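You operate a simulated robot arm through the tools that you are given. There is no shell and no other tool.

You run a simulated robot arm. Do the job below in one go: nothing can be reset, and whatever is moved stays where it is left.

TASK
Vacuum up both spilt sugar lumps from the chest top.
Fine: stand the cup on the blue coaster first; the hand vacuum ends switched off where it lay. Set down upright: cup, hand vacuum.

It is judged by the outcome, as a careful person would: the job done as asked, and still so three seconds after it is handed in. It fails if anything else is knocked over, pushed out of place, dropped, spilled or broken.

THE ROBOT
A 7-joint arm with a three-finger gripper, fixed in place. Base frame: the origin is at the foot of the arm, x ahead of it, y to its left, z up; the work surface is at about z = 60. Readings come in cm, degrees, newtons and seconds.
Its first joint turns from -166.0 to 166.0 degrees. Payload 2.69 kg.
The tool frame sits at the grasp point between the pads (the TCP): z along the fingers, y along the line on which they close. The tips reach 3 cm beyond it. Largest opening 12.8 cm; the body of the gripper starts 11.7 cm behind the TCP.
Orientation is that of the tool frame in the base frame, as a unit quaternion [x, y, z, w]. With the fingers straight down and closing along the base's y, the tool's x points along the base's -x, its y along +y and its z along -z.

THE INTERFACE
- The arm moves only by the tool arm_command. Its argument "commands" is a list of rows, each an object of numbers (a shift or turn left out is 0, a gripper value left out holds the last): "x", "y", "z": the shift along the base's x, y, z in units of 40 mm (1.0 is 40 mm); "wx", "wy", "wz": the turn, a rotation vector about the base's x, y, z in units of 5 degrees (1.0 is 5 degrees); "jaw": the finger opening in cm, from 0 to 12.8. In form: [{"x": .., "y": .., "z": .., "wx": .., "wy": .., "wz": .., "jaw": ..}, ...]. A call has 1 to 20 rows; each row shifts and turns the commanded pose from where the row before left it. A call with a number of a shift or a turn outside -1 to 1 is refused whole. A row lasts 0.2 s, in which the tool goes at most 5 cm and 8.6 degrees; a call with a longer step from one row to the next is refused whole, and so is a gripper value outside its range. A pose out of reach is approached as far as the arm can. The call stops where the force on the tool passes 40 N (or 10 N more than at its start, if that is more) or the arm is blocked; 0.2 s more then pass. The fingers move at their own pace and stop on an object; they squeeze with about 24 N. The grip force told is the motor's: it shows also when the fingers shut on nothing. Time passes only in rows, and 0.2 s behind the last, so rows that do not move let the fingers close. It gives the time, the measured TCP pose, the force on the tool (base axes), the opening and the grip force at its end, in the units of the frame above (readings bear some noise), with the torque about the TCP (base axes, N m) and any sound that the robot's microphone picked up, and new pictures: "show" is both (left out), scene, wrist or none.
- Cameras (640 x 400 px; columns grow to the right, rows downward): "scene" is fixed at [22.17, 64.9, 122.71]; the picture's right is [-0.72, -0.69, 0.00], its down [-0.30, 0.31, -0.90] and it looks along [0.63, -0.65, -0.43] (base axes); focal length 338 px, centre (320, 200). "wrist" rides on the gripper at [5.8, 5.4, -13.1] in the tool frame; the picture's right is [-0.68, 0.74, 0.00], its down [-0.62, -0.57, -0.55] and it looks along [-0.40, -0.37, 0.84] (tool axes); focal length 234 px, centre (320, 200). There is no depth. A picture from a camera that has moved, and an enlarged one, comes with that camera's place and axes in the base frame and with its lens.
- lift_body(by): slides the trunk up (or, below 0, down) by that many cm; the arm rides with it, the base frame stays. It gives what a move gives, with no picture.
- inspect(camera, box): a new picture of the part [left, top, right, bottom] of that camera's present view, enlarged. No time passes.
- hand_in(): hands the job in; it is judged then, once.

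Places have to be worked out from the pictures, the camera data and where the tool is seen. Open the gripper and draw the arm clear of the work before you hand the job in, unless the task says otherwise.

The tools are called by a JSON object that holds its "name" and its "arguments". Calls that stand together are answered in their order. arm_command: Moves the arm, as the interface text tells. Its arguments: {"type":"object","properties":{"commands":{"type":"array","items":{"type":"object","properties":{"x":{"type":"number"},"y":{"type":"number"},"z":{"type":"number"},"wx":{"type":"number"},"wy":{"type":"number"},"wz":{"type":"number"},"jaw":{"type":"number"}}}},"show":{"type":"string","enum":["both","scene","wrist","none"]}},"required":["commands"]} The other tools are called the same way: lift_body (by) slides the trunk up or down; inspect (camera, box) takes an enlarged picture of a part of a camera's view; hand_in () hands the job in.

At the start:

```text
time_s: 0.0
ee_pos: [80.3, 6.41, 108.07]
tcp_rot: [0.0, 1.0, 0.0, 0.0]
wrist_force: [0.1, 0.5, 0.1]
moment: [0.0, -0.01, -0.02]
finger_gap: 12.79
finger_force: 0.0
trunk travel left (down, up): [-15.0, 20.0]
```

scene: 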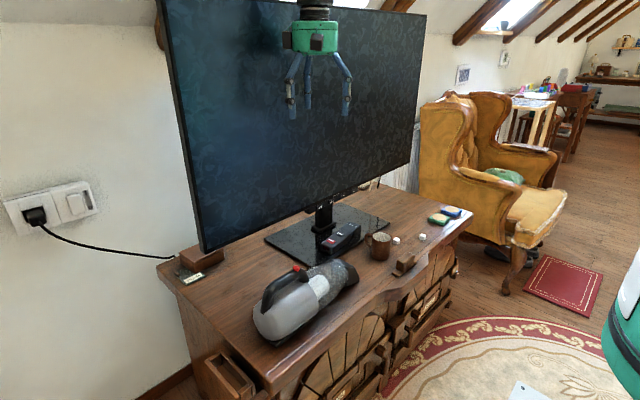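
wrist: 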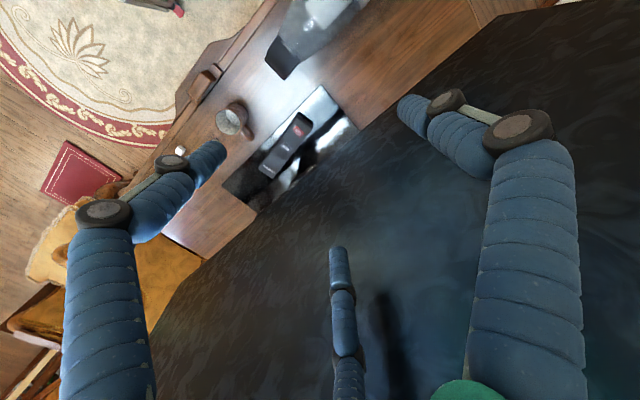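

The scene shows a chest with a TV, hand vacuum, cup, two sugar lumps and some sponges/coasters. I'll enlarge the relevant parts before moving anything.

{"name": "inspect", "arguments": {"camera": "scene", "box": [340, 190, 480, 280]}}

{"name": "inspect", "arguments": {"camera": "scene", "box": [230, 220, 390, 350]}}

{"name": "inspect", "arguments": {"camera": "wrist", "box": [130, 0, 380, 200]}}

{"name": "inspect", "arguments": {"camera": "scene", "box": [150, 230, 250, 300]}}

```text
4.44 times, centred on (410, 235) of scene
camera zoom: at [22.17, 64.9, 122.71], right [-0.72, -0.69, 0.0], down [-0.3, 0.31, -0.9], along [0.63, -0.65, -0.43], focal length 1501 px, centre (-80, 44)
```

zoom: 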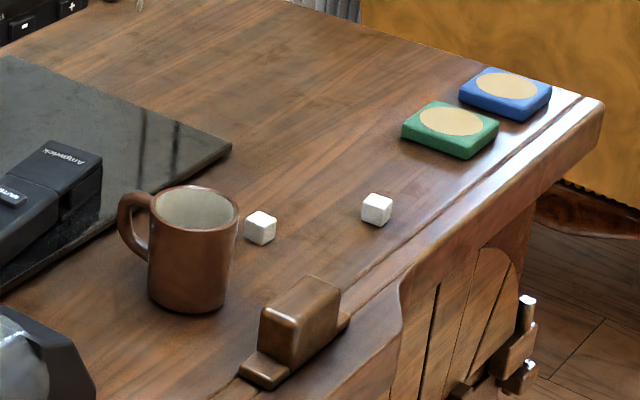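

```text
3.08 times, centred on (310, 285) of scene
camera zoom: at [22.17, 64.9, 122.71], right [-0.72, -0.69, 0.0], down [-0.3, 0.31, -0.9], along [0.63, -0.65, -0.43], focal length 1039 px, centre (351, -62)
```

zoom: 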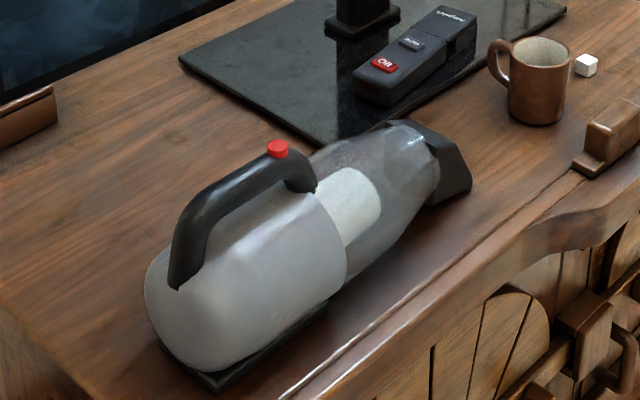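

```text
2.00 times, centred on (255, 100) of wrist
camera zoom: at [74.31, 11.78, 121.14], right [0.68, 0.74, 0.0], down [0.62, -0.57, 0.55], along [0.4, -0.37, -0.84], focal length 468 px, centre (450, 400)
```

zoom: 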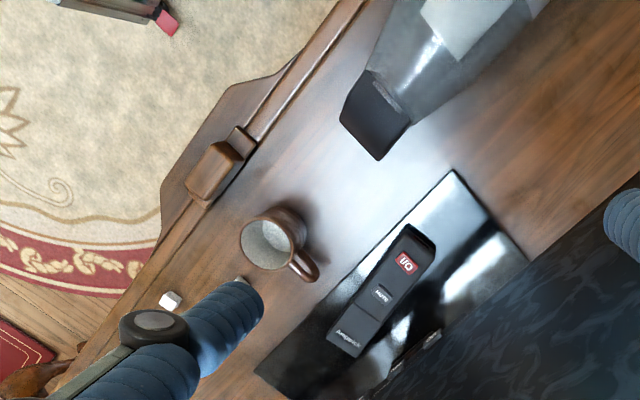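

```text
5.71 times, centred on (200, 265) of scene
camera zoom: at [22.17, 64.9, 122.71], right [-0.72, -0.69, 0.0], down [-0.3, 0.31, -0.9], along [0.63, -0.65, -0.43], focal length 1930 px, centre (1006, -171)
```

zoom: 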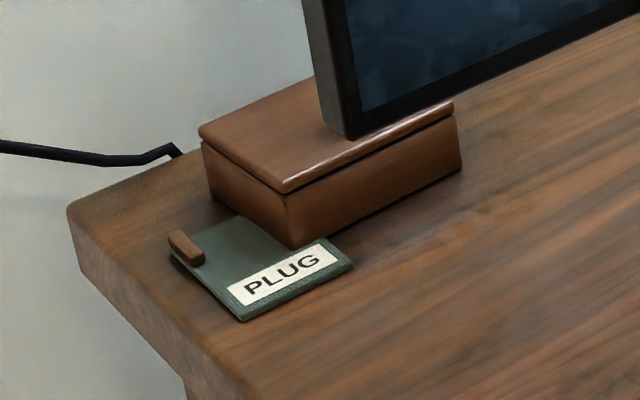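

The key items are located roughly: cup about (71,-13.5), lumps about (71,-22) and (66,-31), and the blue coaster about (68,-58). Before going low I want a closer look at how the gripper's fingers are arranged.

{"name": "inspect", "arguments": {"camera": "scene", "box": [250, 0, 390, 130]}}

{"name": "inspect", "arguments": {"camera": "wrist", "box": [0, 0, 640, 400]}}

```text
3.08 times, centred on (320, 65) of scene
camera zoom: at [22.17, 64.9, 122.71], right [-0.72, -0.69, 0.0], down [-0.3, 0.31, -0.9], along [0.63, -0.65, -0.43], focal length 1039 px, centre (320, 615)
```

zoom: 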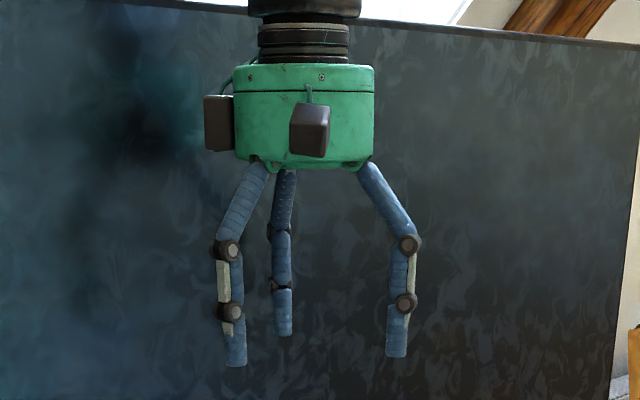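

```text
1.00 times, centred on (320, 200) of wrist (not enlarged: the box is as wide or as high as the picture)
camera zoom: at [74.31, 11.78, 121.14], right [0.68, 0.74, 0.0], down [0.62, -0.57, 0.55], along [0.4, -0.37, -0.84], focal length 234 px, centre (320, 200)
```

zoom: 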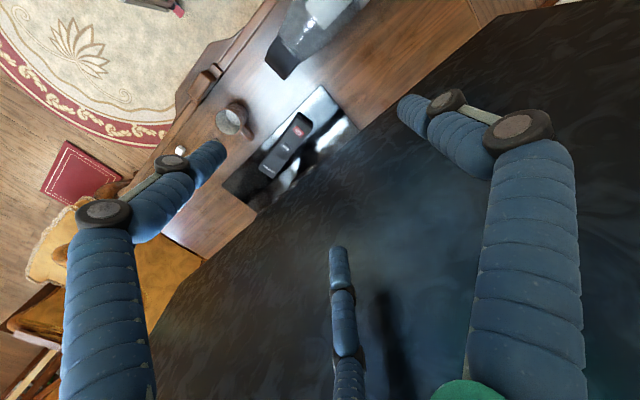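

The hand shows three digits spaced around the palm, so I'll close the jaw partway here in free space. That will show how the fingers move and where they meet.

{"name": "arm_command", "arguments": {"commands": [{"jaw": 2}, {"jaw": 2}, {"jaw": 2}]}}

{"name": "inspect", "arguments": {"camera": "scene", "box": [250, 0, 390, 130]}}

```text
time_s: 0.8
ee_pos: [80.16, 6.47, 107.86]
tcp_rot: [0.0, 1.0, -0.001, 0.0]
wrist_force: [0.9, -0.3, -0.1]
moment: [0.02, -0.02, -0.02]
finger_gap: 2.0
finger_force: 0.0
trunk travel left (down, up): [-15.0, 20.0]
camera wrist: at [74.32, 11.78, 120.91], right [0.68, 0.74, 0.0], down [0.62, -0.57, 0.55], along [0.4, -0.37, -0.84], focal length 234 px, centre (320, 200)
```

scene: 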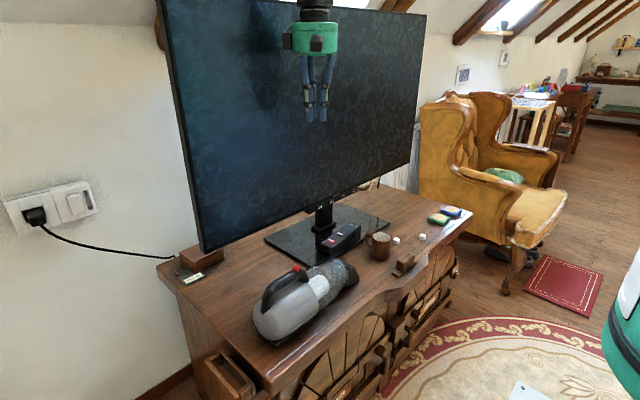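
wrist: 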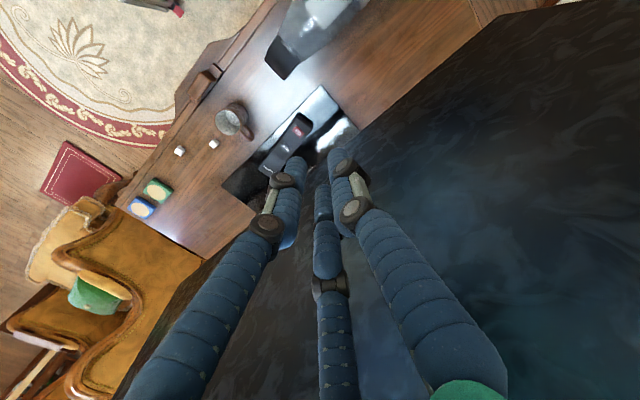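

```text
3.08 times, centred on (320, 65) of scene
camera zoom: at [22.17, 64.9, 122.71], right [-0.72, -0.69, 0.0], down [-0.3, 0.31, -0.9], along [0.63, -0.65, -0.43], focal length 1039 px, centre (320, 615)
```

zoom: 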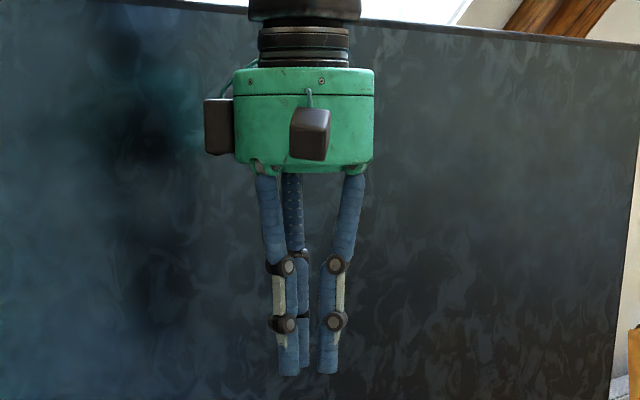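

All three digits close symmetrically toward the TCP, with one at +y and the others at about 210° and 330°. I'll move above the cup at about (71,-13.5) with a moderate opening and check its position from the wrist camera.

{"name": "arm_command", "arguments": {"commands": [{"x": -0.28, "y": -0.62, "z": -0.7, "jaw": 9}, {"x": -0.28, "y": -0.62, "z": -0.7}, {"x": -0.28, "y": -0.62, "z": -0.7}, {"x": -0.28, "y": -0.62, "z": -0.7}, {"x": -0.28, "y": -0.62, "z": -0.7}, {"x": -0.28, "y": -0.62, "z": -0.7}, {"x": -0.28, "y": -0.62, "z": -0.7}, {"x": -0.28, "y": -0.62, "z": -0.7}, {}]}}

{"name": "inspect", "arguments": {"camera": "wrist", "box": [160, 60, 480, 300]}}

```text
time_s: 2.8
ee_pos: [71.08, -13.43, 85.3]
tcp_rot: [0.0, 1.0, 0.0, 0.0]
wrist_force: [0.4, -0.4, 0.1]
moment: [0.05, 0.01, 0.02]
finger_gap: 9.0
finger_force: 0.1
trunk travel left (down, up): [-15.0, 20.0]
camera wrist: at [65.22, -8.11, 98.45], right [0.68, 0.74, 0.0], down [0.62, -0.57, 0.55], along [0.4, -0.37, -0.84], focal length 234 px, centre (320, 200)
```

scene: 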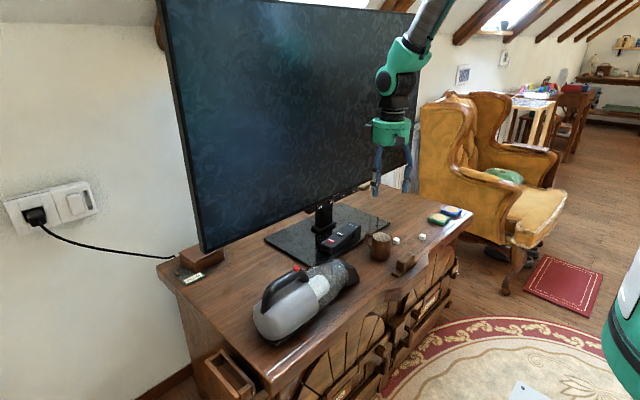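
wrist: 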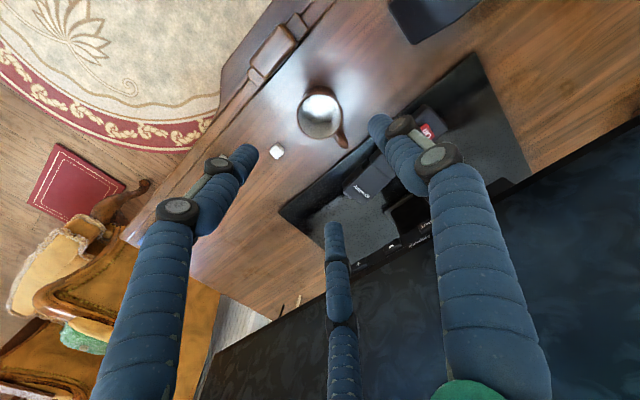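

```text
1.67 times, centred on (320, 180) of wrist
camera zoom: at [65.22, -8.11, 98.45], right [0.68, 0.74, 0.0], down [0.62, -0.57, 0.55], along [0.4, -0.37, -0.84], focal length 390 px, centre (320, 233)
```

zoom: 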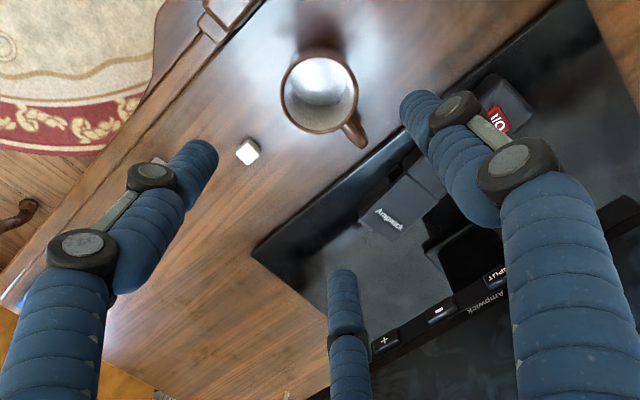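

From the wrist view the cup centre is about (70.5,-13) with its rim at about z 67.5, and its handle points slightly right of +x. I'll turn the tool by -25° so no digit lines up with the handle, descend partway and look again.

{"name": "arm_command", "arguments": {"commands": [{"x": -0.03, "y": 0.024, "z": -0.45, "wz": -1}, {"x": -0.03, "y": 0.024, "z": -0.45, "wz": -1}, {"x": -0.03, "y": 0.024, "z": -0.45, "wz": -1}, {"x": -0.03, "y": 0.024, "z": -0.45, "wz": -1}, {"x": -0.03, "y": 0.024, "z": -0.45, "wz": -1}, {}]}}

{"name": "inspect", "arguments": {"camera": "wrist", "box": [160, 60, 480, 300]}}

{"name": "inspect", "arguments": {"camera": "scene", "box": [340, 160, 480, 280]}}

```text
time_s: 4.2
ee_pos: [70.47, -12.89, 76.32]
tcp_rot: [0.216, 0.976, -0.001, 0.0]
wrist_force: [0.5, 0.1, 0.2]
moment: [0.04, 0.05, 0.03]
finger_gap: 9.02
finger_force: 0.1
trunk travel left (down, up): [-15.0, 20.0]
camera wrist: at [67.5, -5.57, 89.42], right [0.92, 0.38, 0.0], down [0.32, -0.77, 0.55], along [0.21, -0.51, -0.84], focal length 234 px, centre (320, 200)
```

scene: 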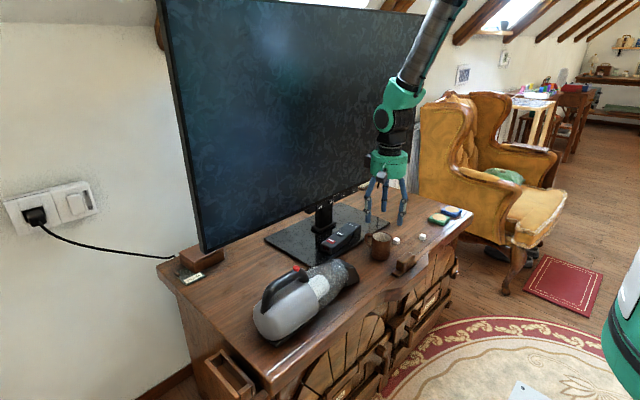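
wrist: 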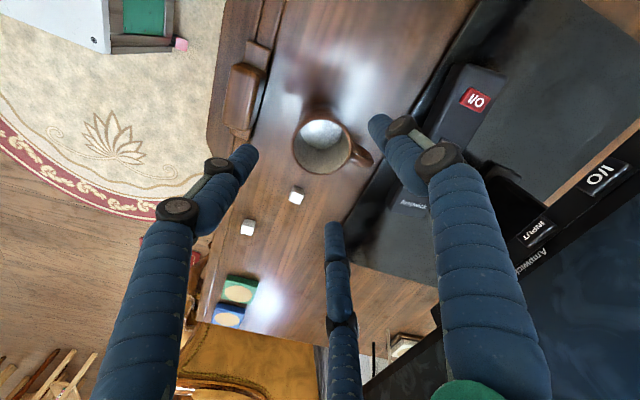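

```text
1.67 times, centred on (320, 180) of wrist
camera zoom: at [67.5, -5.57, 89.42], right [0.92, 0.38, 0.0], down [0.32, -0.77, 0.55], along [0.21, -0.51, -0.84], focal length 390 px, centre (320, 233)
```

zoom: 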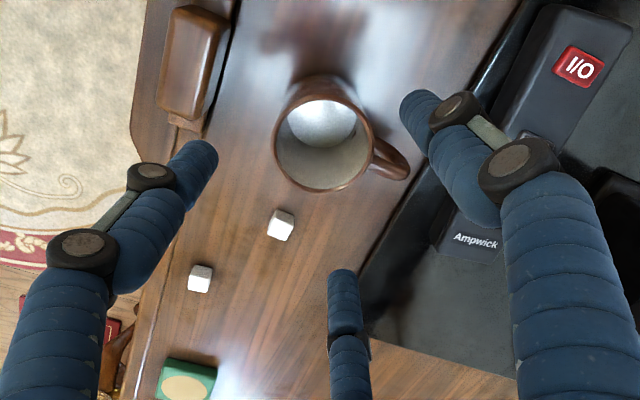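

```text
3.33 times, centred on (410, 220) of scene
camera zoom: at [22.17, 64.9, 122.71], right [-0.72, -0.69, 0.0], down [-0.3, 0.31, -0.9], along [0.63, -0.65, -0.43], focal length 1126 px, centre (20, 133)
```

zoom: 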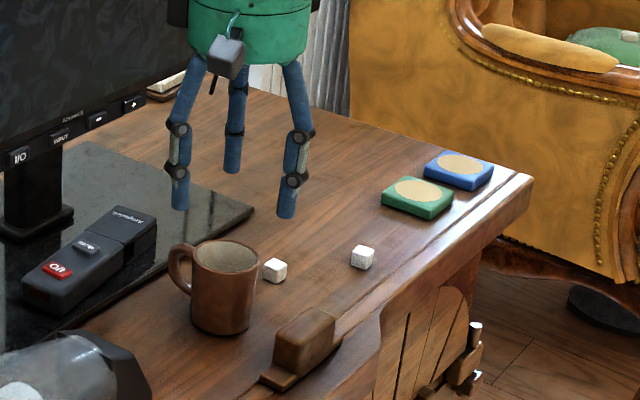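

The cup centre resolves to about (70.6,-12.7), nearly under the TCP, and its handle sits between the digits. I'll descend straight to a grip height of z≈64.3 with the jaw still open.

{"name": "arm_command", "arguments": {"commands": [{"x": 0.03, "y": 0.04, "z": -0.6}, {"z": -0.6}, {"z": -0.5}, {"z": -0.5}, {"z": -0.4}, {"z": -0.35}, {}]}}

{"name": "inspect", "arguments": {"camera": "wrist", "box": [160, 60, 480, 300]}}

{"name": "inspect", "arguments": {"camera": "scene", "box": [340, 160, 480, 280]}}

```text
time_s: 5.8
ee_pos: [70.74, -12.85, 64.71]
tcp_rot: [0.216, 0.976, 0.0, 0.0]
wrist_force: [0.0, 1.2, 0.3]
moment: [0.02, -0.01, -0.01]
finger_gap: 9.0
finger_force: 0.0
trunk travel left (down, up): [-15.0, 20.0]
camera wrist: at [67.65, -5.48, 77.74], right [0.92, 0.38, 0.0], down [0.32, -0.77, 0.55], along [0.21, -0.51, -0.84], focal length 234 px, centre (320, 200)
```

scene: 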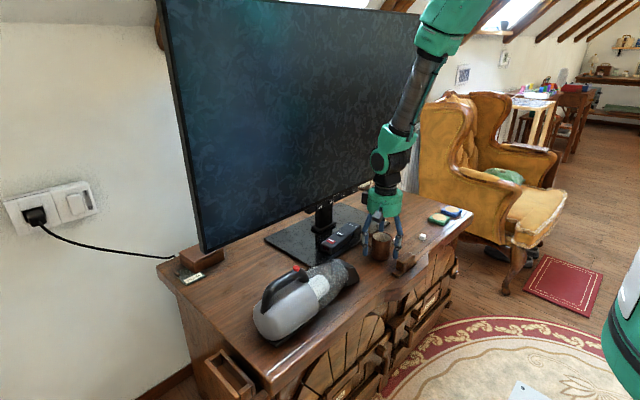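
wrist: 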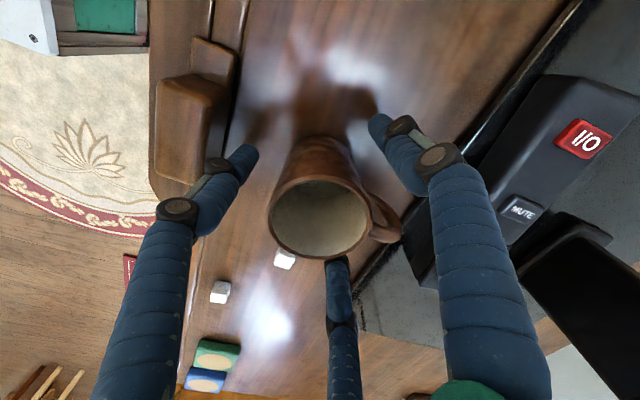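

```text
1.67 times, centred on (320, 180) of wrist
camera zoom: at [67.65, -5.48, 77.74], right [0.92, 0.38, 0.0], down [0.32, -0.77, 0.55], along [0.21, -0.51, -0.84], focal length 390 px, centre (320, 233)
```

zoom: 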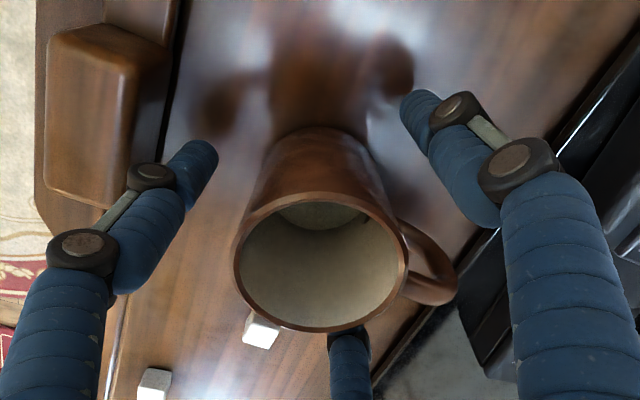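

```text
3.33 times, centred on (410, 220) of scene
camera zoom: at [22.17, 64.9, 122.71], right [-0.72, -0.69, 0.0], down [-0.3, 0.31, -0.9], along [0.63, -0.65, -0.43], focal length 1126 px, centre (20, 133)
```

zoom: 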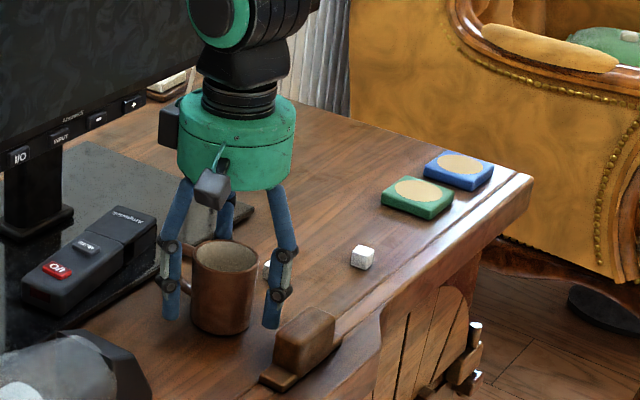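

The cup is well centred between the digits, about 0.2 cm off, and nothing else is inside the grip. I'll close on it and check the gap and force.

{"name": "arm_command", "arguments": {"commands": [{"jaw": 3}, {"jaw": 3}, {"jaw": 3}, {"jaw": 3}]}}

{"name": "inspect", "arguments": {"camera": "scene", "box": [340, 160, 480, 280]}}

```text
time_s: 6.8
ee_pos: [70.89, -12.88, 64.69]
tcp_rot: [0.216, 0.976, 0.0, 0.001]
wrist_force: [2.2, -1.4, 4.2]
moment: [0.04, -0.08, -0.06]
finger_gap: 5.79
finger_force: 23.5
trunk travel left (down, up): [-15.0, 20.0]
camera wrist: at [67.66, -5.49, 77.79], right [0.92, 0.38, 0.0], down [0.32, -0.77, 0.55], along [0.21, -0.51, -0.84], focal length 234 px, centre (320, 200)
```

scene: 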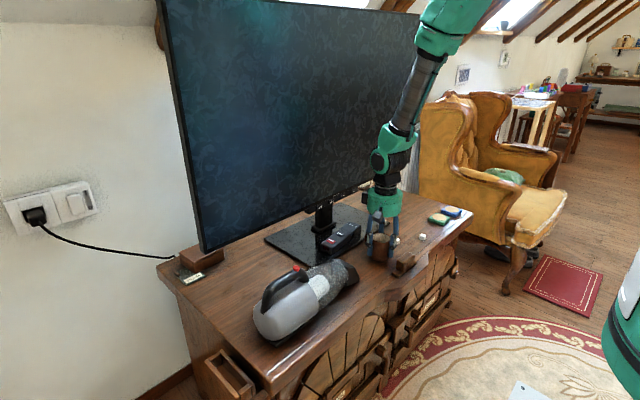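
wrist: 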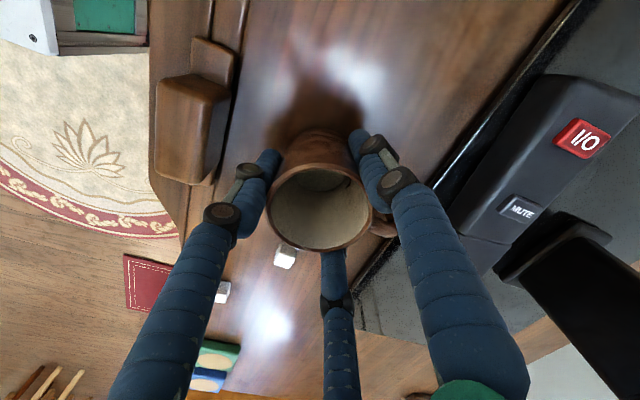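

```text
3.33 times, centred on (410, 220) of scene
camera zoom: at [22.17, 64.9, 122.71], right [-0.72, -0.69, 0.0], down [-0.3, 0.31, -0.9], along [0.63, -0.65, -0.43], focal length 1126 px, centre (20, 133)
```

zoom: 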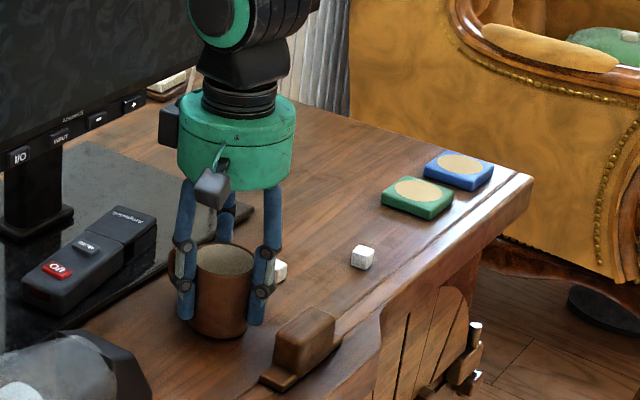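

The cup is gripped: gap 5.8 cm, force 23.5 N. I'll lift it straight up about 13 cm.

{"name": "arm_command", "arguments": {"commands": [{"z": 0.15}, {"z": 0.3}, {"z": 0.5}, {"z": 0.6}, {"z": 0.6}, {"z": 0.6}, {"z": 0.4}, {}], "show": "scene"}}

```text
time_s: 8.6
ee_pos: [70.75, -12.76, 77.07]
tcp_rot: [0.217, 0.976, -0.001, 0.0]
wrist_force: [-0.1, 0.0, -1.3]
moment: [-0.01, -0.01, 0.02]
finger_gap: 5.81
finger_force: 24.1
trunk travel left (down, up): [-15.0, 20.0]
```

scene: 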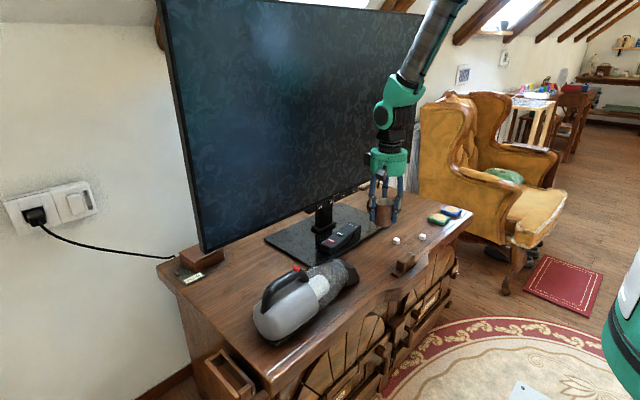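

The cup is lifted cleanly. I'll carry it at constant height toward the blue coaster, stopping a little short to localise the coaster with the wrist camera.

{"name": "arm_command", "arguments": {"commands": [{"y": -0.4}, {"y": -0.7}, {"y": -0.8}, {"y": -0.8}, {"y": -0.8}, {"y": -0.8, "x": -0.05}, {"y": -0.8, "x": -0.1}, {"y": -0.8, "x": -0.1}, {"y": -0.8, "x": -0.1}, {"y": -0.8, "x": -0.1}, {"y": -0.8, "x": -0.1}, {"y": -0.6, "x": -0.05}, {"y": -0.4}, {}]}}

{"name": "inspect", "arguments": {"camera": "wrist", "box": [160, 60, 480, 300]}}

{"name": "inspect", "arguments": {"camera": "scene", "box": [380, 140, 500, 260]}}

```text
time_s: 11.6
ee_pos: [68.35, -50.2, 77.29]
tcp_rot: [0.216, 0.976, 0.0, 0.0]
wrist_force: [0.2, 0.2, -1.7]
moment: [0.01, 0.02, 0.01]
finger_gap: 5.81
finger_force: 23.6
trunk travel left (down, up): [-15.0, 20.0]
camera wrist: at [65.27, -42.77, 90.19], right [0.92, 0.38, 0.0], down [0.32, -0.77, 0.55], along [0.21, -0.51, -0.84], focal length 234 px, centre (320, 200)
```

scene: 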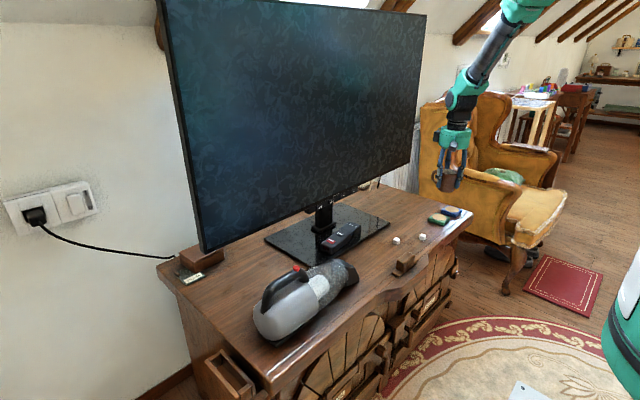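
wrist: 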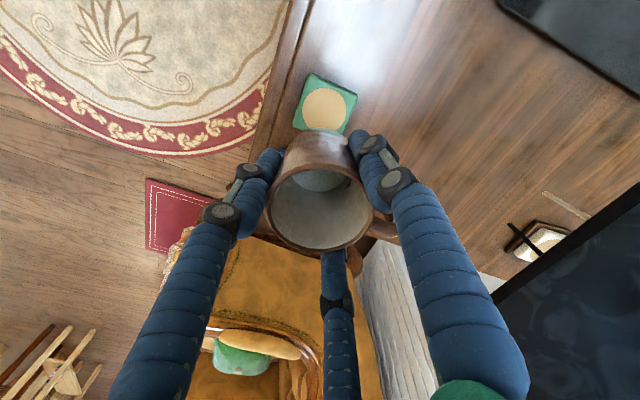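

```text
1.67 times, centred on (320, 180) of wrist
camera zoom: at [65.27, -42.77, 90.19], right [0.92, 0.38, 0.0], down [0.32, -0.77, 0.55], along [0.21, -0.51, -0.84], focal length 390 px, centre (320, 233)
```

zoom: 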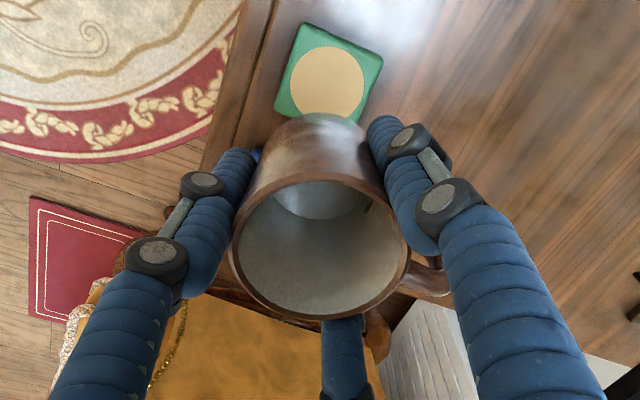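

```text
3.33 times, centred on (440, 200) of scene
camera zoom: at [22.17, 64.9, 122.71], right [-0.72, -0.69, 0.0], down [-0.3, 0.31, -0.9], along [0.63, -0.65, -0.43], focal length 1126 px, centre (-80, 200)
```

zoom: 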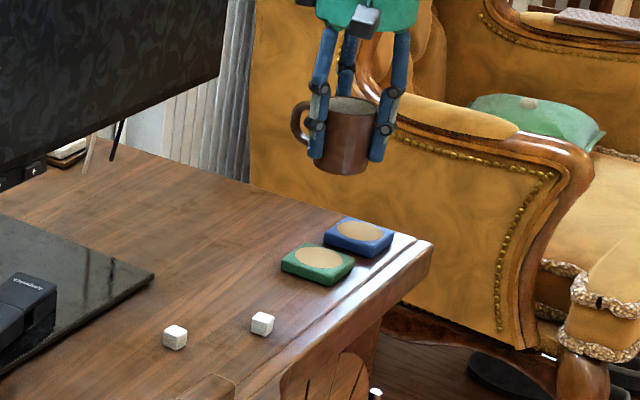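

The green coaster resolves to (68.1,-48.4), but the cup and a digit hide the blue one. I'll move on another ~10 cm at the same height so the blue coaster shows where the green one does now.

{"name": "arm_command", "arguments": {"commands": [{"y": -0.4}, {"y": -0.6}, {"y": -0.7}, {"y": -0.6}, {"y": -0.3}, {}]}}

{"name": "inspect", "arguments": {"camera": "wrist", "box": [160, 60, 480, 300]}}

{"name": "inspect", "arguments": {"camera": "scene", "box": [400, 140, 500, 240]}}

```text
time_s: 13.0
ee_pos: [68.45, -60.34, 77.16]
tcp_rot: [0.216, 0.976, 0.0, 0.0]
wrist_force: [0.4, -0.2, -1.8]
moment: [-0.01, 0.01, 0.03]
finger_gap: 5.81
finger_force: 23.9
trunk travel left (down, up): [-15.0, 20.0]
camera wrist: at [65.37, -53.07, 90.23], right [0.92, 0.38, 0.0], down [0.32, -0.77, 0.55], along [0.21, -0.51, -0.84], focal length 234 px, centre (320, 200)
```

scene: 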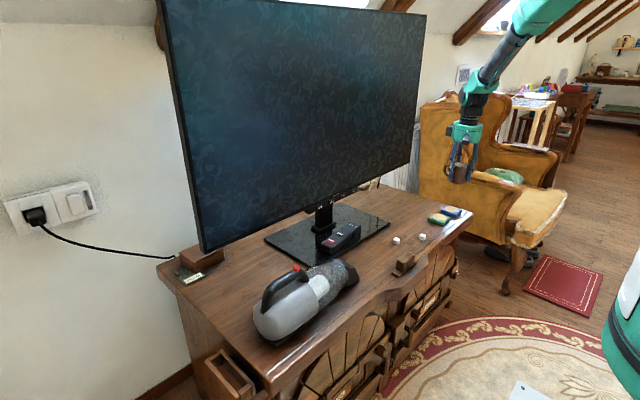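
wrist: 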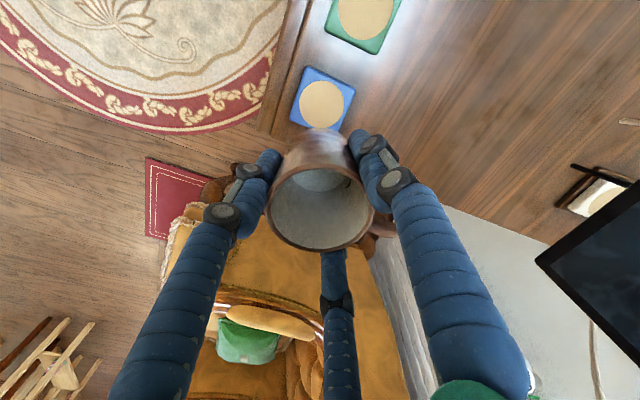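

```text
1.67 times, centred on (320, 180) of wrist
camera zoom: at [65.37, -53.07, 90.23], right [0.92, 0.38, 0.0], down [0.32, -0.77, 0.55], along [0.21, -0.51, -0.84], focal length 390 px, centre (320, 233)
```

zoom: 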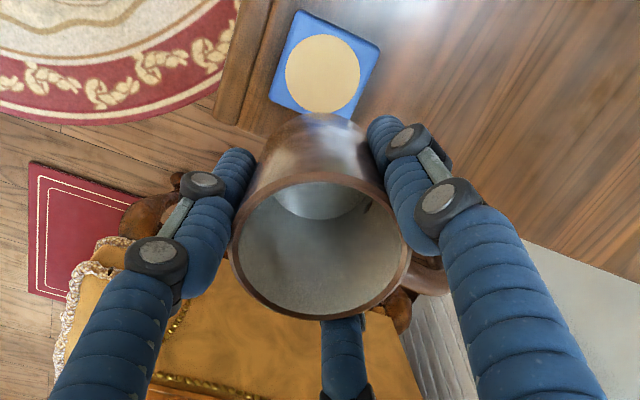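

```text
4.00 times, centred on (450, 190) of scene
camera zoom: at [22.17, 64.9, 122.71], right [-0.72, -0.69, 0.0], down [-0.3, 0.31, -0.9], along [0.63, -0.65, -0.43], focal length 1351 px, centre (-200, 240)
```

zoom: 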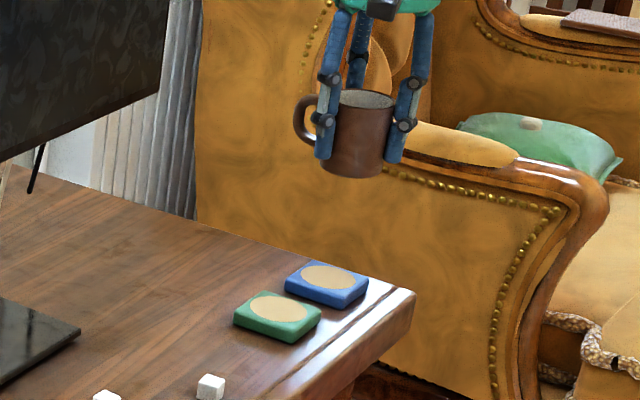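

Measured in the same view, the blue coaster's centre is about (67.7,-58.3) and the cup is about (68.2,-59.9). I'll shift by about (-0.5,+1.65) cm and descend to just above the coaster.

{"name": "arm_command", "arguments": {"commands": [{"x": -0.06, "y": 0.2}, {"x": -0.06, "y": 0.21}, {"z": -0.4}, {"z": -0.6}, {"z": -0.6}, {"z": -0.5}, {"z": -0.3}, {}]}}

{"name": "inspect", "arguments": {"camera": "scene", "box": [410, 160, 490, 230]}}

{"name": "inspect", "arguments": {"camera": "wrist", "box": [220, 80, 420, 260]}}

```text
time_s: 14.8
ee_pos: [68.0, -58.69, 67.65]
tcp_rot: [0.216, 0.976, 0.001, 0.0]
wrist_force: [0.5, -0.1, -2.2]
moment: [0.01, 0.05, 0.0]
finger_gap: 5.82
finger_force: 23.9
trunk travel left (down, up): [-15.0, 20.0]
camera wrist: at [64.92, -51.41, 80.68], right [0.92, 0.38, 0.0], down [0.32, -0.77, 0.55], along [0.21, -0.51, -0.84], focal length 234 px, centre (320, 200)
```

scene: 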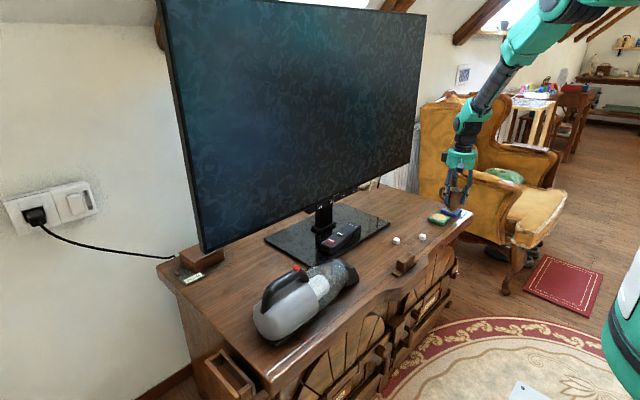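
wrist: 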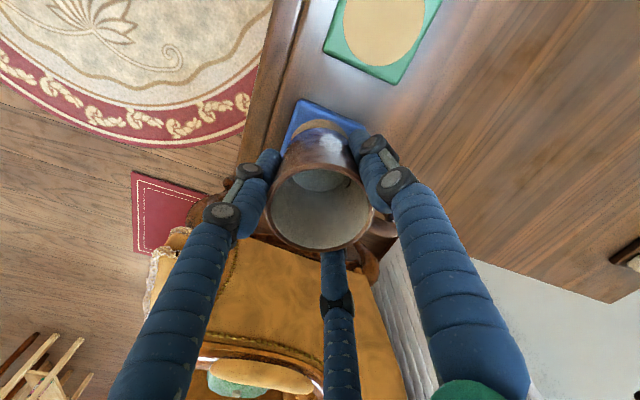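

```text
5.71 times, centred on (450, 195) of scene
camera zoom: at [22.17, 64.9, 122.71], right [-0.72, -0.69, 0.0], down [-0.3, 0.31, -0.9], along [0.63, -0.65, -0.43], focal length 1930 px, centre (-423, 229)
```

zoom: 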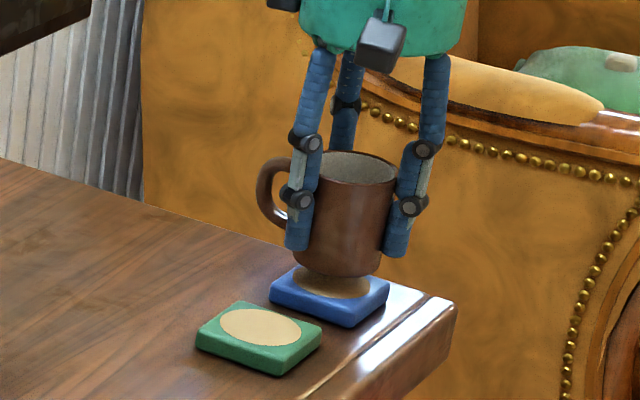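

```text
2.22 times, centred on (320, 170) of wrist
camera zoom: at [64.92, -51.41, 80.68], right [0.92, 0.38, 0.0], down [0.32, -0.77, 0.55], along [0.21, -0.51, -0.84], focal length 520 px, centre (320, 267)
```

zoom: 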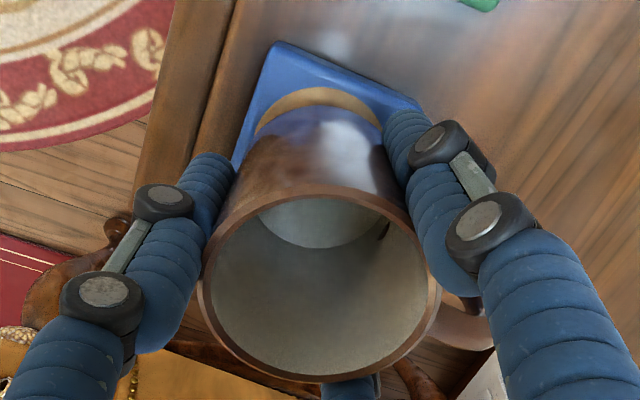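

The cup hovers about 1.5 cm above the coaster, and both views put it about 0.3 cm too far toward -y. I'll correct that and creep down.

{"name": "arm_command", "arguments": {"commands": [{"y": 0.07, "z": -0.08}, {"z": -0.08}, {"z": -0.07}, {}], "show": "none"}}

{"name": "inspect", "arguments": {"camera": "scene", "box": [420, 170, 480, 230]}}

```text
time_s: 15.8
ee_pos: [68.03, -58.3, 66.67]
tcp_rot: [0.216, 0.976, 0.0, 0.0]
wrist_force: [0.7, -0.3, -3.1]
moment: [0.01, 0.02, -0.02]
finger_gap: 5.8
finger_force: 23.6
trunk travel left (down, up): [-15.0, 20.0]
```

```text
6.67 times, centred on (450, 200) of scene
camera zoom: at [22.17, 64.9, 122.71], right [-0.72, -0.69, 0.0], down [-0.3, 0.31, -0.9], along [0.63, -0.65, -0.43], focal length 2252 px, centre (-547, 200)
```

zoom: 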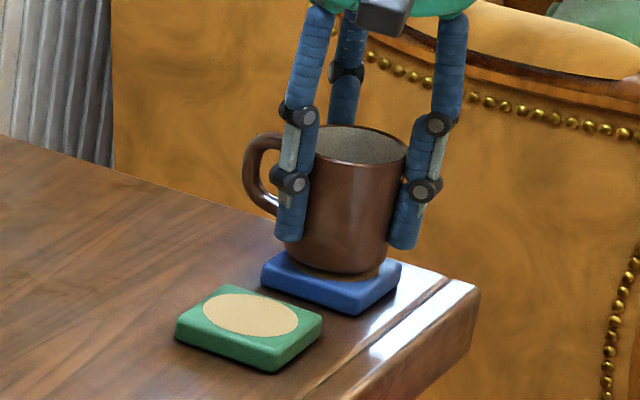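

The cup is now a few millimetres above the cork and centred over it. I'll creep down in small steps while watching the vertical force.

{"name": "arm_command", "arguments": {"commands": [{"z": -0.05}, {"z": -0.05}, {}], "show": "none"}}

{"name": "inspect", "arguments": {"camera": "scene", "box": [420, 170, 480, 230]}}

```text
time_s: 16.6
ee_pos: [67.8, -58.55, 66.4]
tcp_rot: [0.216, 0.976, 0.0, 0.0]
wrist_force: [-0.6, 1.7, 0.8]
moment: [0.11, 0.02, 0.01]
finger_gap: 5.8
finger_force: 24.2
trunk travel left (down, up): [-15.0, 20.0]
```

```text
6.67 times, centred on (450, 200) of scene
camera zoom: at [22.17, 64.9, 122.71], right [-0.72, -0.69, 0.0], down [-0.3, 0.31, -0.9], along [0.63, -0.65, -0.43], focal length 2252 px, centre (-547, 200)
```

zoom: 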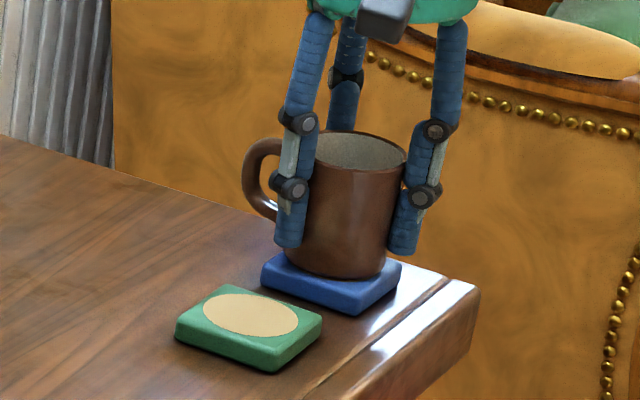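

The force turned upward, so the cup is resting on the coaster. I'll release by opening to 8.5 cm.

{"name": "arm_command", "arguments": {"commands": [{"jaw": 6.4}, {"jaw": 7.5}, {"jaw": 8.5}, {}]}}

{"name": "inspect", "arguments": {"camera": "scene", "box": [420, 170, 480, 230]}}

{"name": "inspect", "arguments": {"camera": "wrist", "box": [220, 80, 420, 260]}}

```text
time_s: 17.6
ee_pos: [67.98, -58.43, 66.36]
tcp_rot: [0.216, 0.976, 0.0, -0.001]
wrist_force: [-0.2, 0.0, -0.2]
moment: [-0.05, 0.0, 0.02]
finger_gap: 8.52
finger_force: 0.1
trunk travel left (down, up): [-15.0, 20.0]
camera wrist: at [64.82, -51.11, 79.36], right [0.92, 0.38, 0.0], down [0.32, -0.77, 0.55], along [0.21, -0.51, -0.84], focal length 234 px, centre (320, 200)
```

scene: 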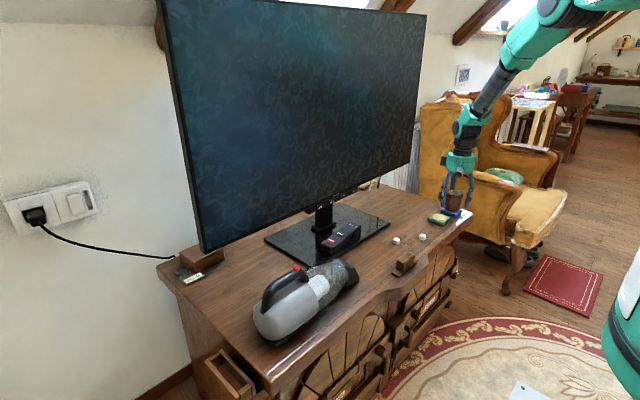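
wrist: 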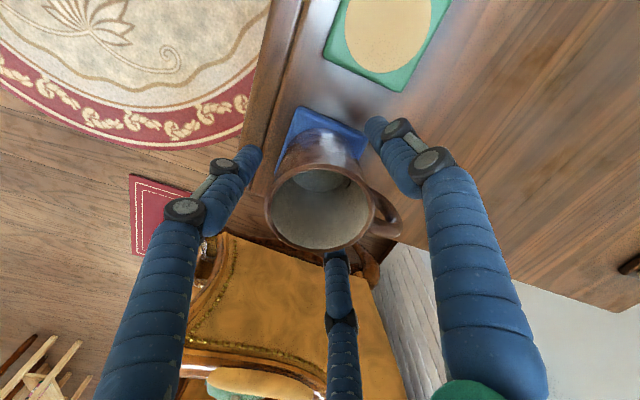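

```text
6.67 times, centred on (450, 200) of scene
camera zoom: at [22.17, 64.9, 122.71], right [-0.72, -0.69, 0.0], down [-0.3, 0.31, -0.9], along [0.63, -0.65, -0.43], focal length 2252 px, centre (-547, 200)
```

zoom: 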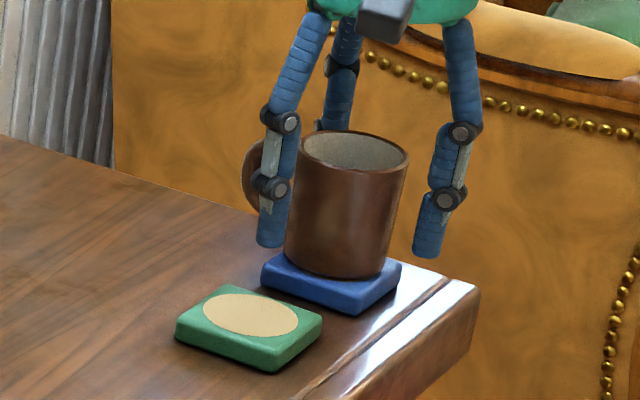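

```text
2.22 times, centred on (320, 170) of wrist
camera zoom: at [64.82, -51.11, 79.36], right [0.92, 0.38, 0.0], down [0.32, -0.77, 0.55], along [0.21, -0.51, -0.84], focal length 520 px, centre (320, 267)
```

zoom: 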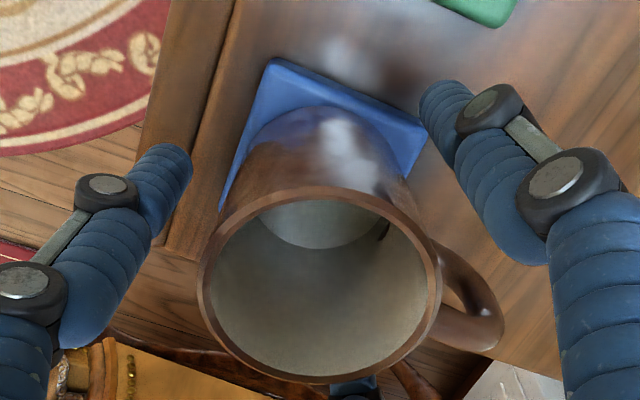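

The cup stands upright on the blue coaster. I'll lift the hand straight up and clear of it.

{"name": "arm_command", "arguments": {"commands": [{"z": 0.2}, {"z": 0.4}, {"z": 0.6}, {"z": 0.8}, {"z": 0.9}, {"z": 0.9}, {"z": 0.9}, {"z": 0.8}, {}]}}

{"name": "inspect", "arguments": {"camera": "scene", "box": [400, 160, 500, 240]}}

```text
time_s: 19.6
ee_pos: [68.07, -58.29, 88.25]
tcp_rot: [0.217, 0.976, 0.0, 0.0]
wrist_force: [-0.1, -0.2, -0.2]
moment: [-0.03, -0.02, -0.01]
finger_gap: 8.5
finger_force: 0.1
trunk travel left (down, up): [-15.0, 20.0]
camera wrist: at [65.0, -51.04, 101.33], right [0.92, 0.38, 0.0], down [0.32, -0.77, 0.55], along [0.21, -0.51, -0.84], focal length 234 px, centre (320, 200)
```

scene: 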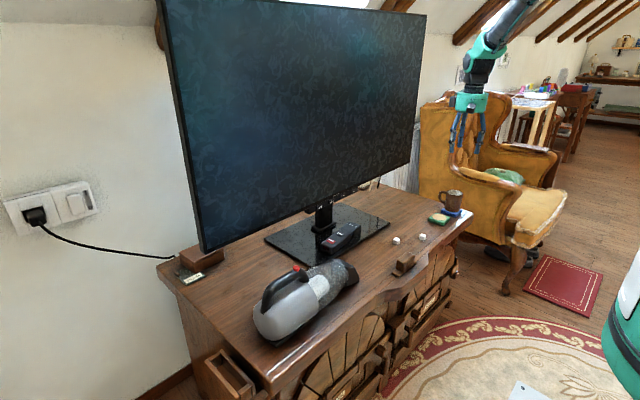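
wrist: 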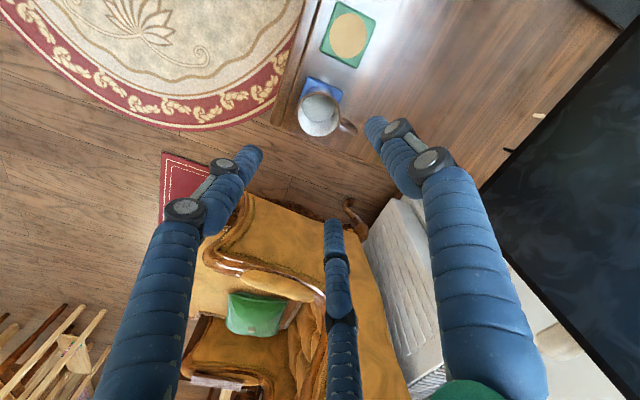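

```text
5.00 times, centred on (450, 200) of scene
camera zoom: at [22.17, 64.9, 122.71], right [-0.72, -0.69, 0.0], down [-0.3, 0.31, -0.9], along [0.63, -0.65, -0.43], focal length 1689 px, centre (-330, 200)
```

zoom: 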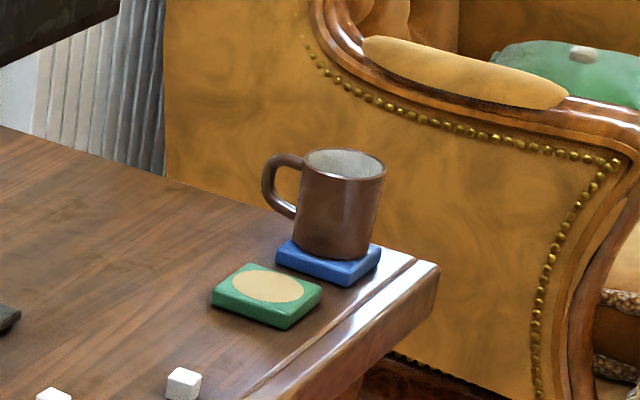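

The cup is upright and centred on the blue coaster. I'll swing back at a safe height to above the vacuum at about (69,16), turning the tool another -65° so the jaw will close across the handle.

{"name": "arm_command", "arguments": {"commands": [{"y": 0.5, "z": 0.1, "wz": -0.65}, {"y": 0.9, "z": 0.13, "wz": -0.65}, {"y": 0.96, "z": 0.13, "wz": -0.65}, {"y": 0.96, "z": 0.13, "wz": -0.65}, {"y": 0.96, "z": 0.13, "wz": -0.65}, {"y": 0.96, "z": 0.13, "wz": -0.65}, {"y": 0.96, "z": 0.13, "wz": -0.65}, {"y": 0.96, "z": 0.13, "wz": -0.65}, {"y": 0.96, "z": 0.13, "wz": -0.65}, {"y": 0.96, "z": 0.13, "wz": -0.65}, {"y": 0.96, "z": 0.13, "wz": -0.65}, {"y": 0.96, "z": 0.13, "wz": -0.65}, {"y": 0.96, "z": 0.13, "wz": -0.65}, {"y": 0.96, "z": 0.13, "wz": -0.65}, {"y": 0.96, "z": 0.13, "wz": -0.65}, {"y": 0.96, "z": 0.13, "wz": -0.65}, {"y": 0.96, "z": 0.13, "wz": -0.65}, {"y": 0.96, "z": 0.13, "wz": -0.65}, {"y": 0.9, "z": 0.13, "wz": -0.65}, {"y": 0.5, "z": 0.1, "wz": -0.65}]}}

{"name": "inspect", "arguments": {"camera": "wrist", "box": [0, 0, 640, 400]}}

```text
time_s: 23.8
ee_pos: [67.92, 14.08, 98.41]
tcp_rot: [0.707, 0.707, -0.001, 0.0]
wrist_force: [0.0, -0.1, -0.3]
moment: [-0.01, -0.01, -0.02]
finger_gap: 8.54
finger_force: 0.1
trunk travel left (down, up): [-15.0, 20.0]
camera wrist: at [73.15, 20.04, 111.51], right [0.74, -0.68, 0.0], down [-0.57, -0.61, 0.55], along [-0.37, -0.4, -0.84], focal length 234 px, centre (320, 200)
```

scene: 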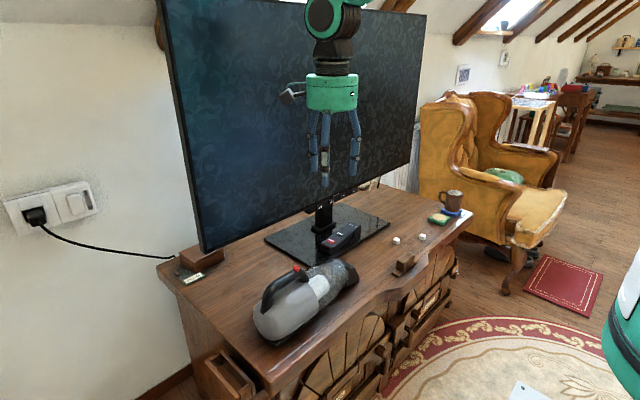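
wrist: 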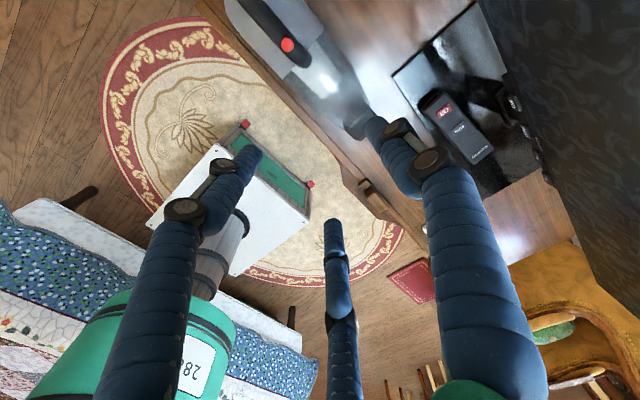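

```text
1.00 times, centred on (320, 200) of wrist (not enlarged: the box is as wide or as high as the picture)
camera zoom: at [73.15, 20.04, 111.51], right [0.74, -0.68, 0.0], down [-0.57, -0.61, 0.55], along [-0.37, -0.4, -0.84], focal length 234 px, centre (320, 200)
```

zoom: 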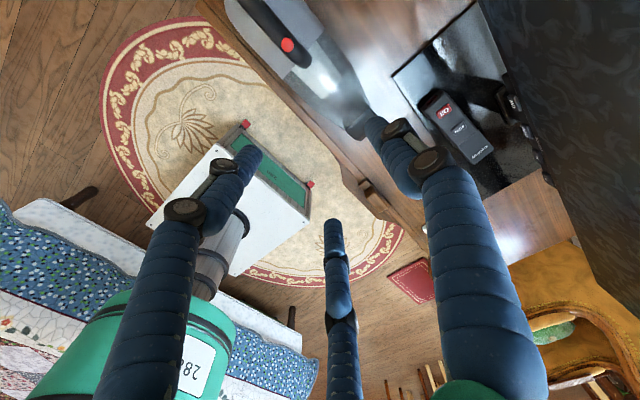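

Triangulating both views puts the red button at about (70.4,23.0) and z≈75. I'll shift along +y at this height to see the whole vacuum and its handle from above.

{"name": "arm_command", "arguments": {"commands": [{"x": 0.15, "y": 0.6}, {"x": 0.25, "y": 0.9}, {"x": 0.25, "y": 0.9}, {"x": 0.25, "y": 0.9}, {"x": 0.15, "y": 0.6}, {}]}}

{"name": "inspect", "arguments": {"camera": "wrist", "box": [200, 0, 520, 200]}}

```text
time_s: 25.2
ee_pos: [71.99, 29.97, 98.41]
tcp_rot: [0.707, 0.707, 0.0, 0.0]
wrist_force: [0.9, 0.0, -0.2]
moment: [-0.03, 0.01, 0.01]
finger_gap: 8.49
finger_force: 0.1
trunk travel left (down, up): [-15.0, 20.0]
camera wrist: at [77.3, 35.79, 111.53], right [0.74, -0.68, 0.0], down [-0.57, -0.62, 0.55], along [-0.37, -0.4, -0.84], focal length 234 px, centre (320, 200)
```

scene: 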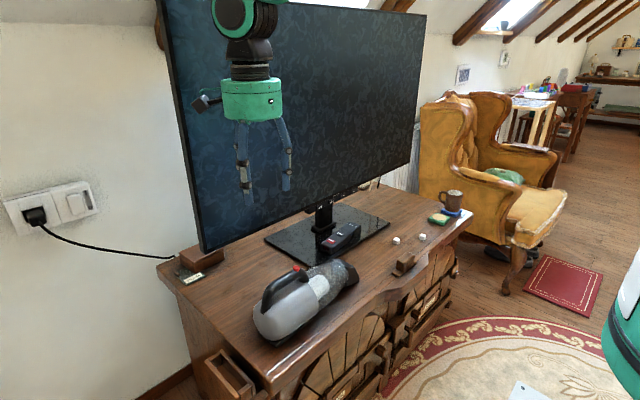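
wrist: 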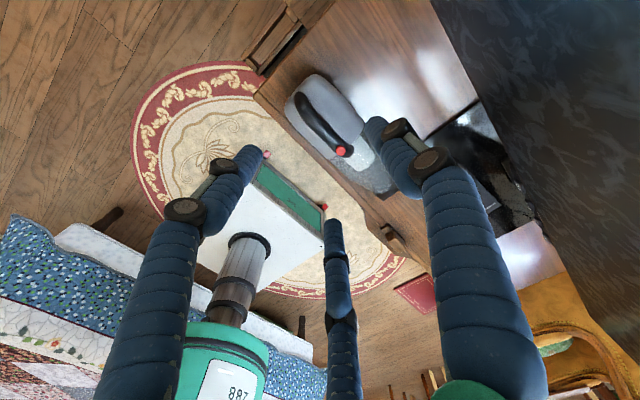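

```text
2.00 times, centred on (360, 100) of wrist
camera zoom: at [77.3, 35.79, 111.53], right [0.74, -0.68, 0.0], down [-0.57, -0.62, 0.55], along [-0.37, -0.4, -0.84], focal length 468 px, centre (240, 400)
```

zoom: 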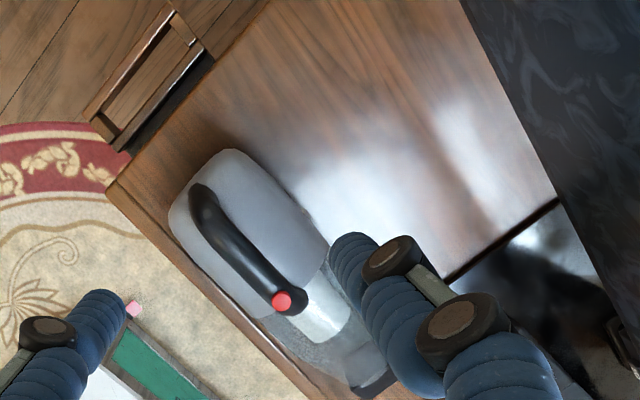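

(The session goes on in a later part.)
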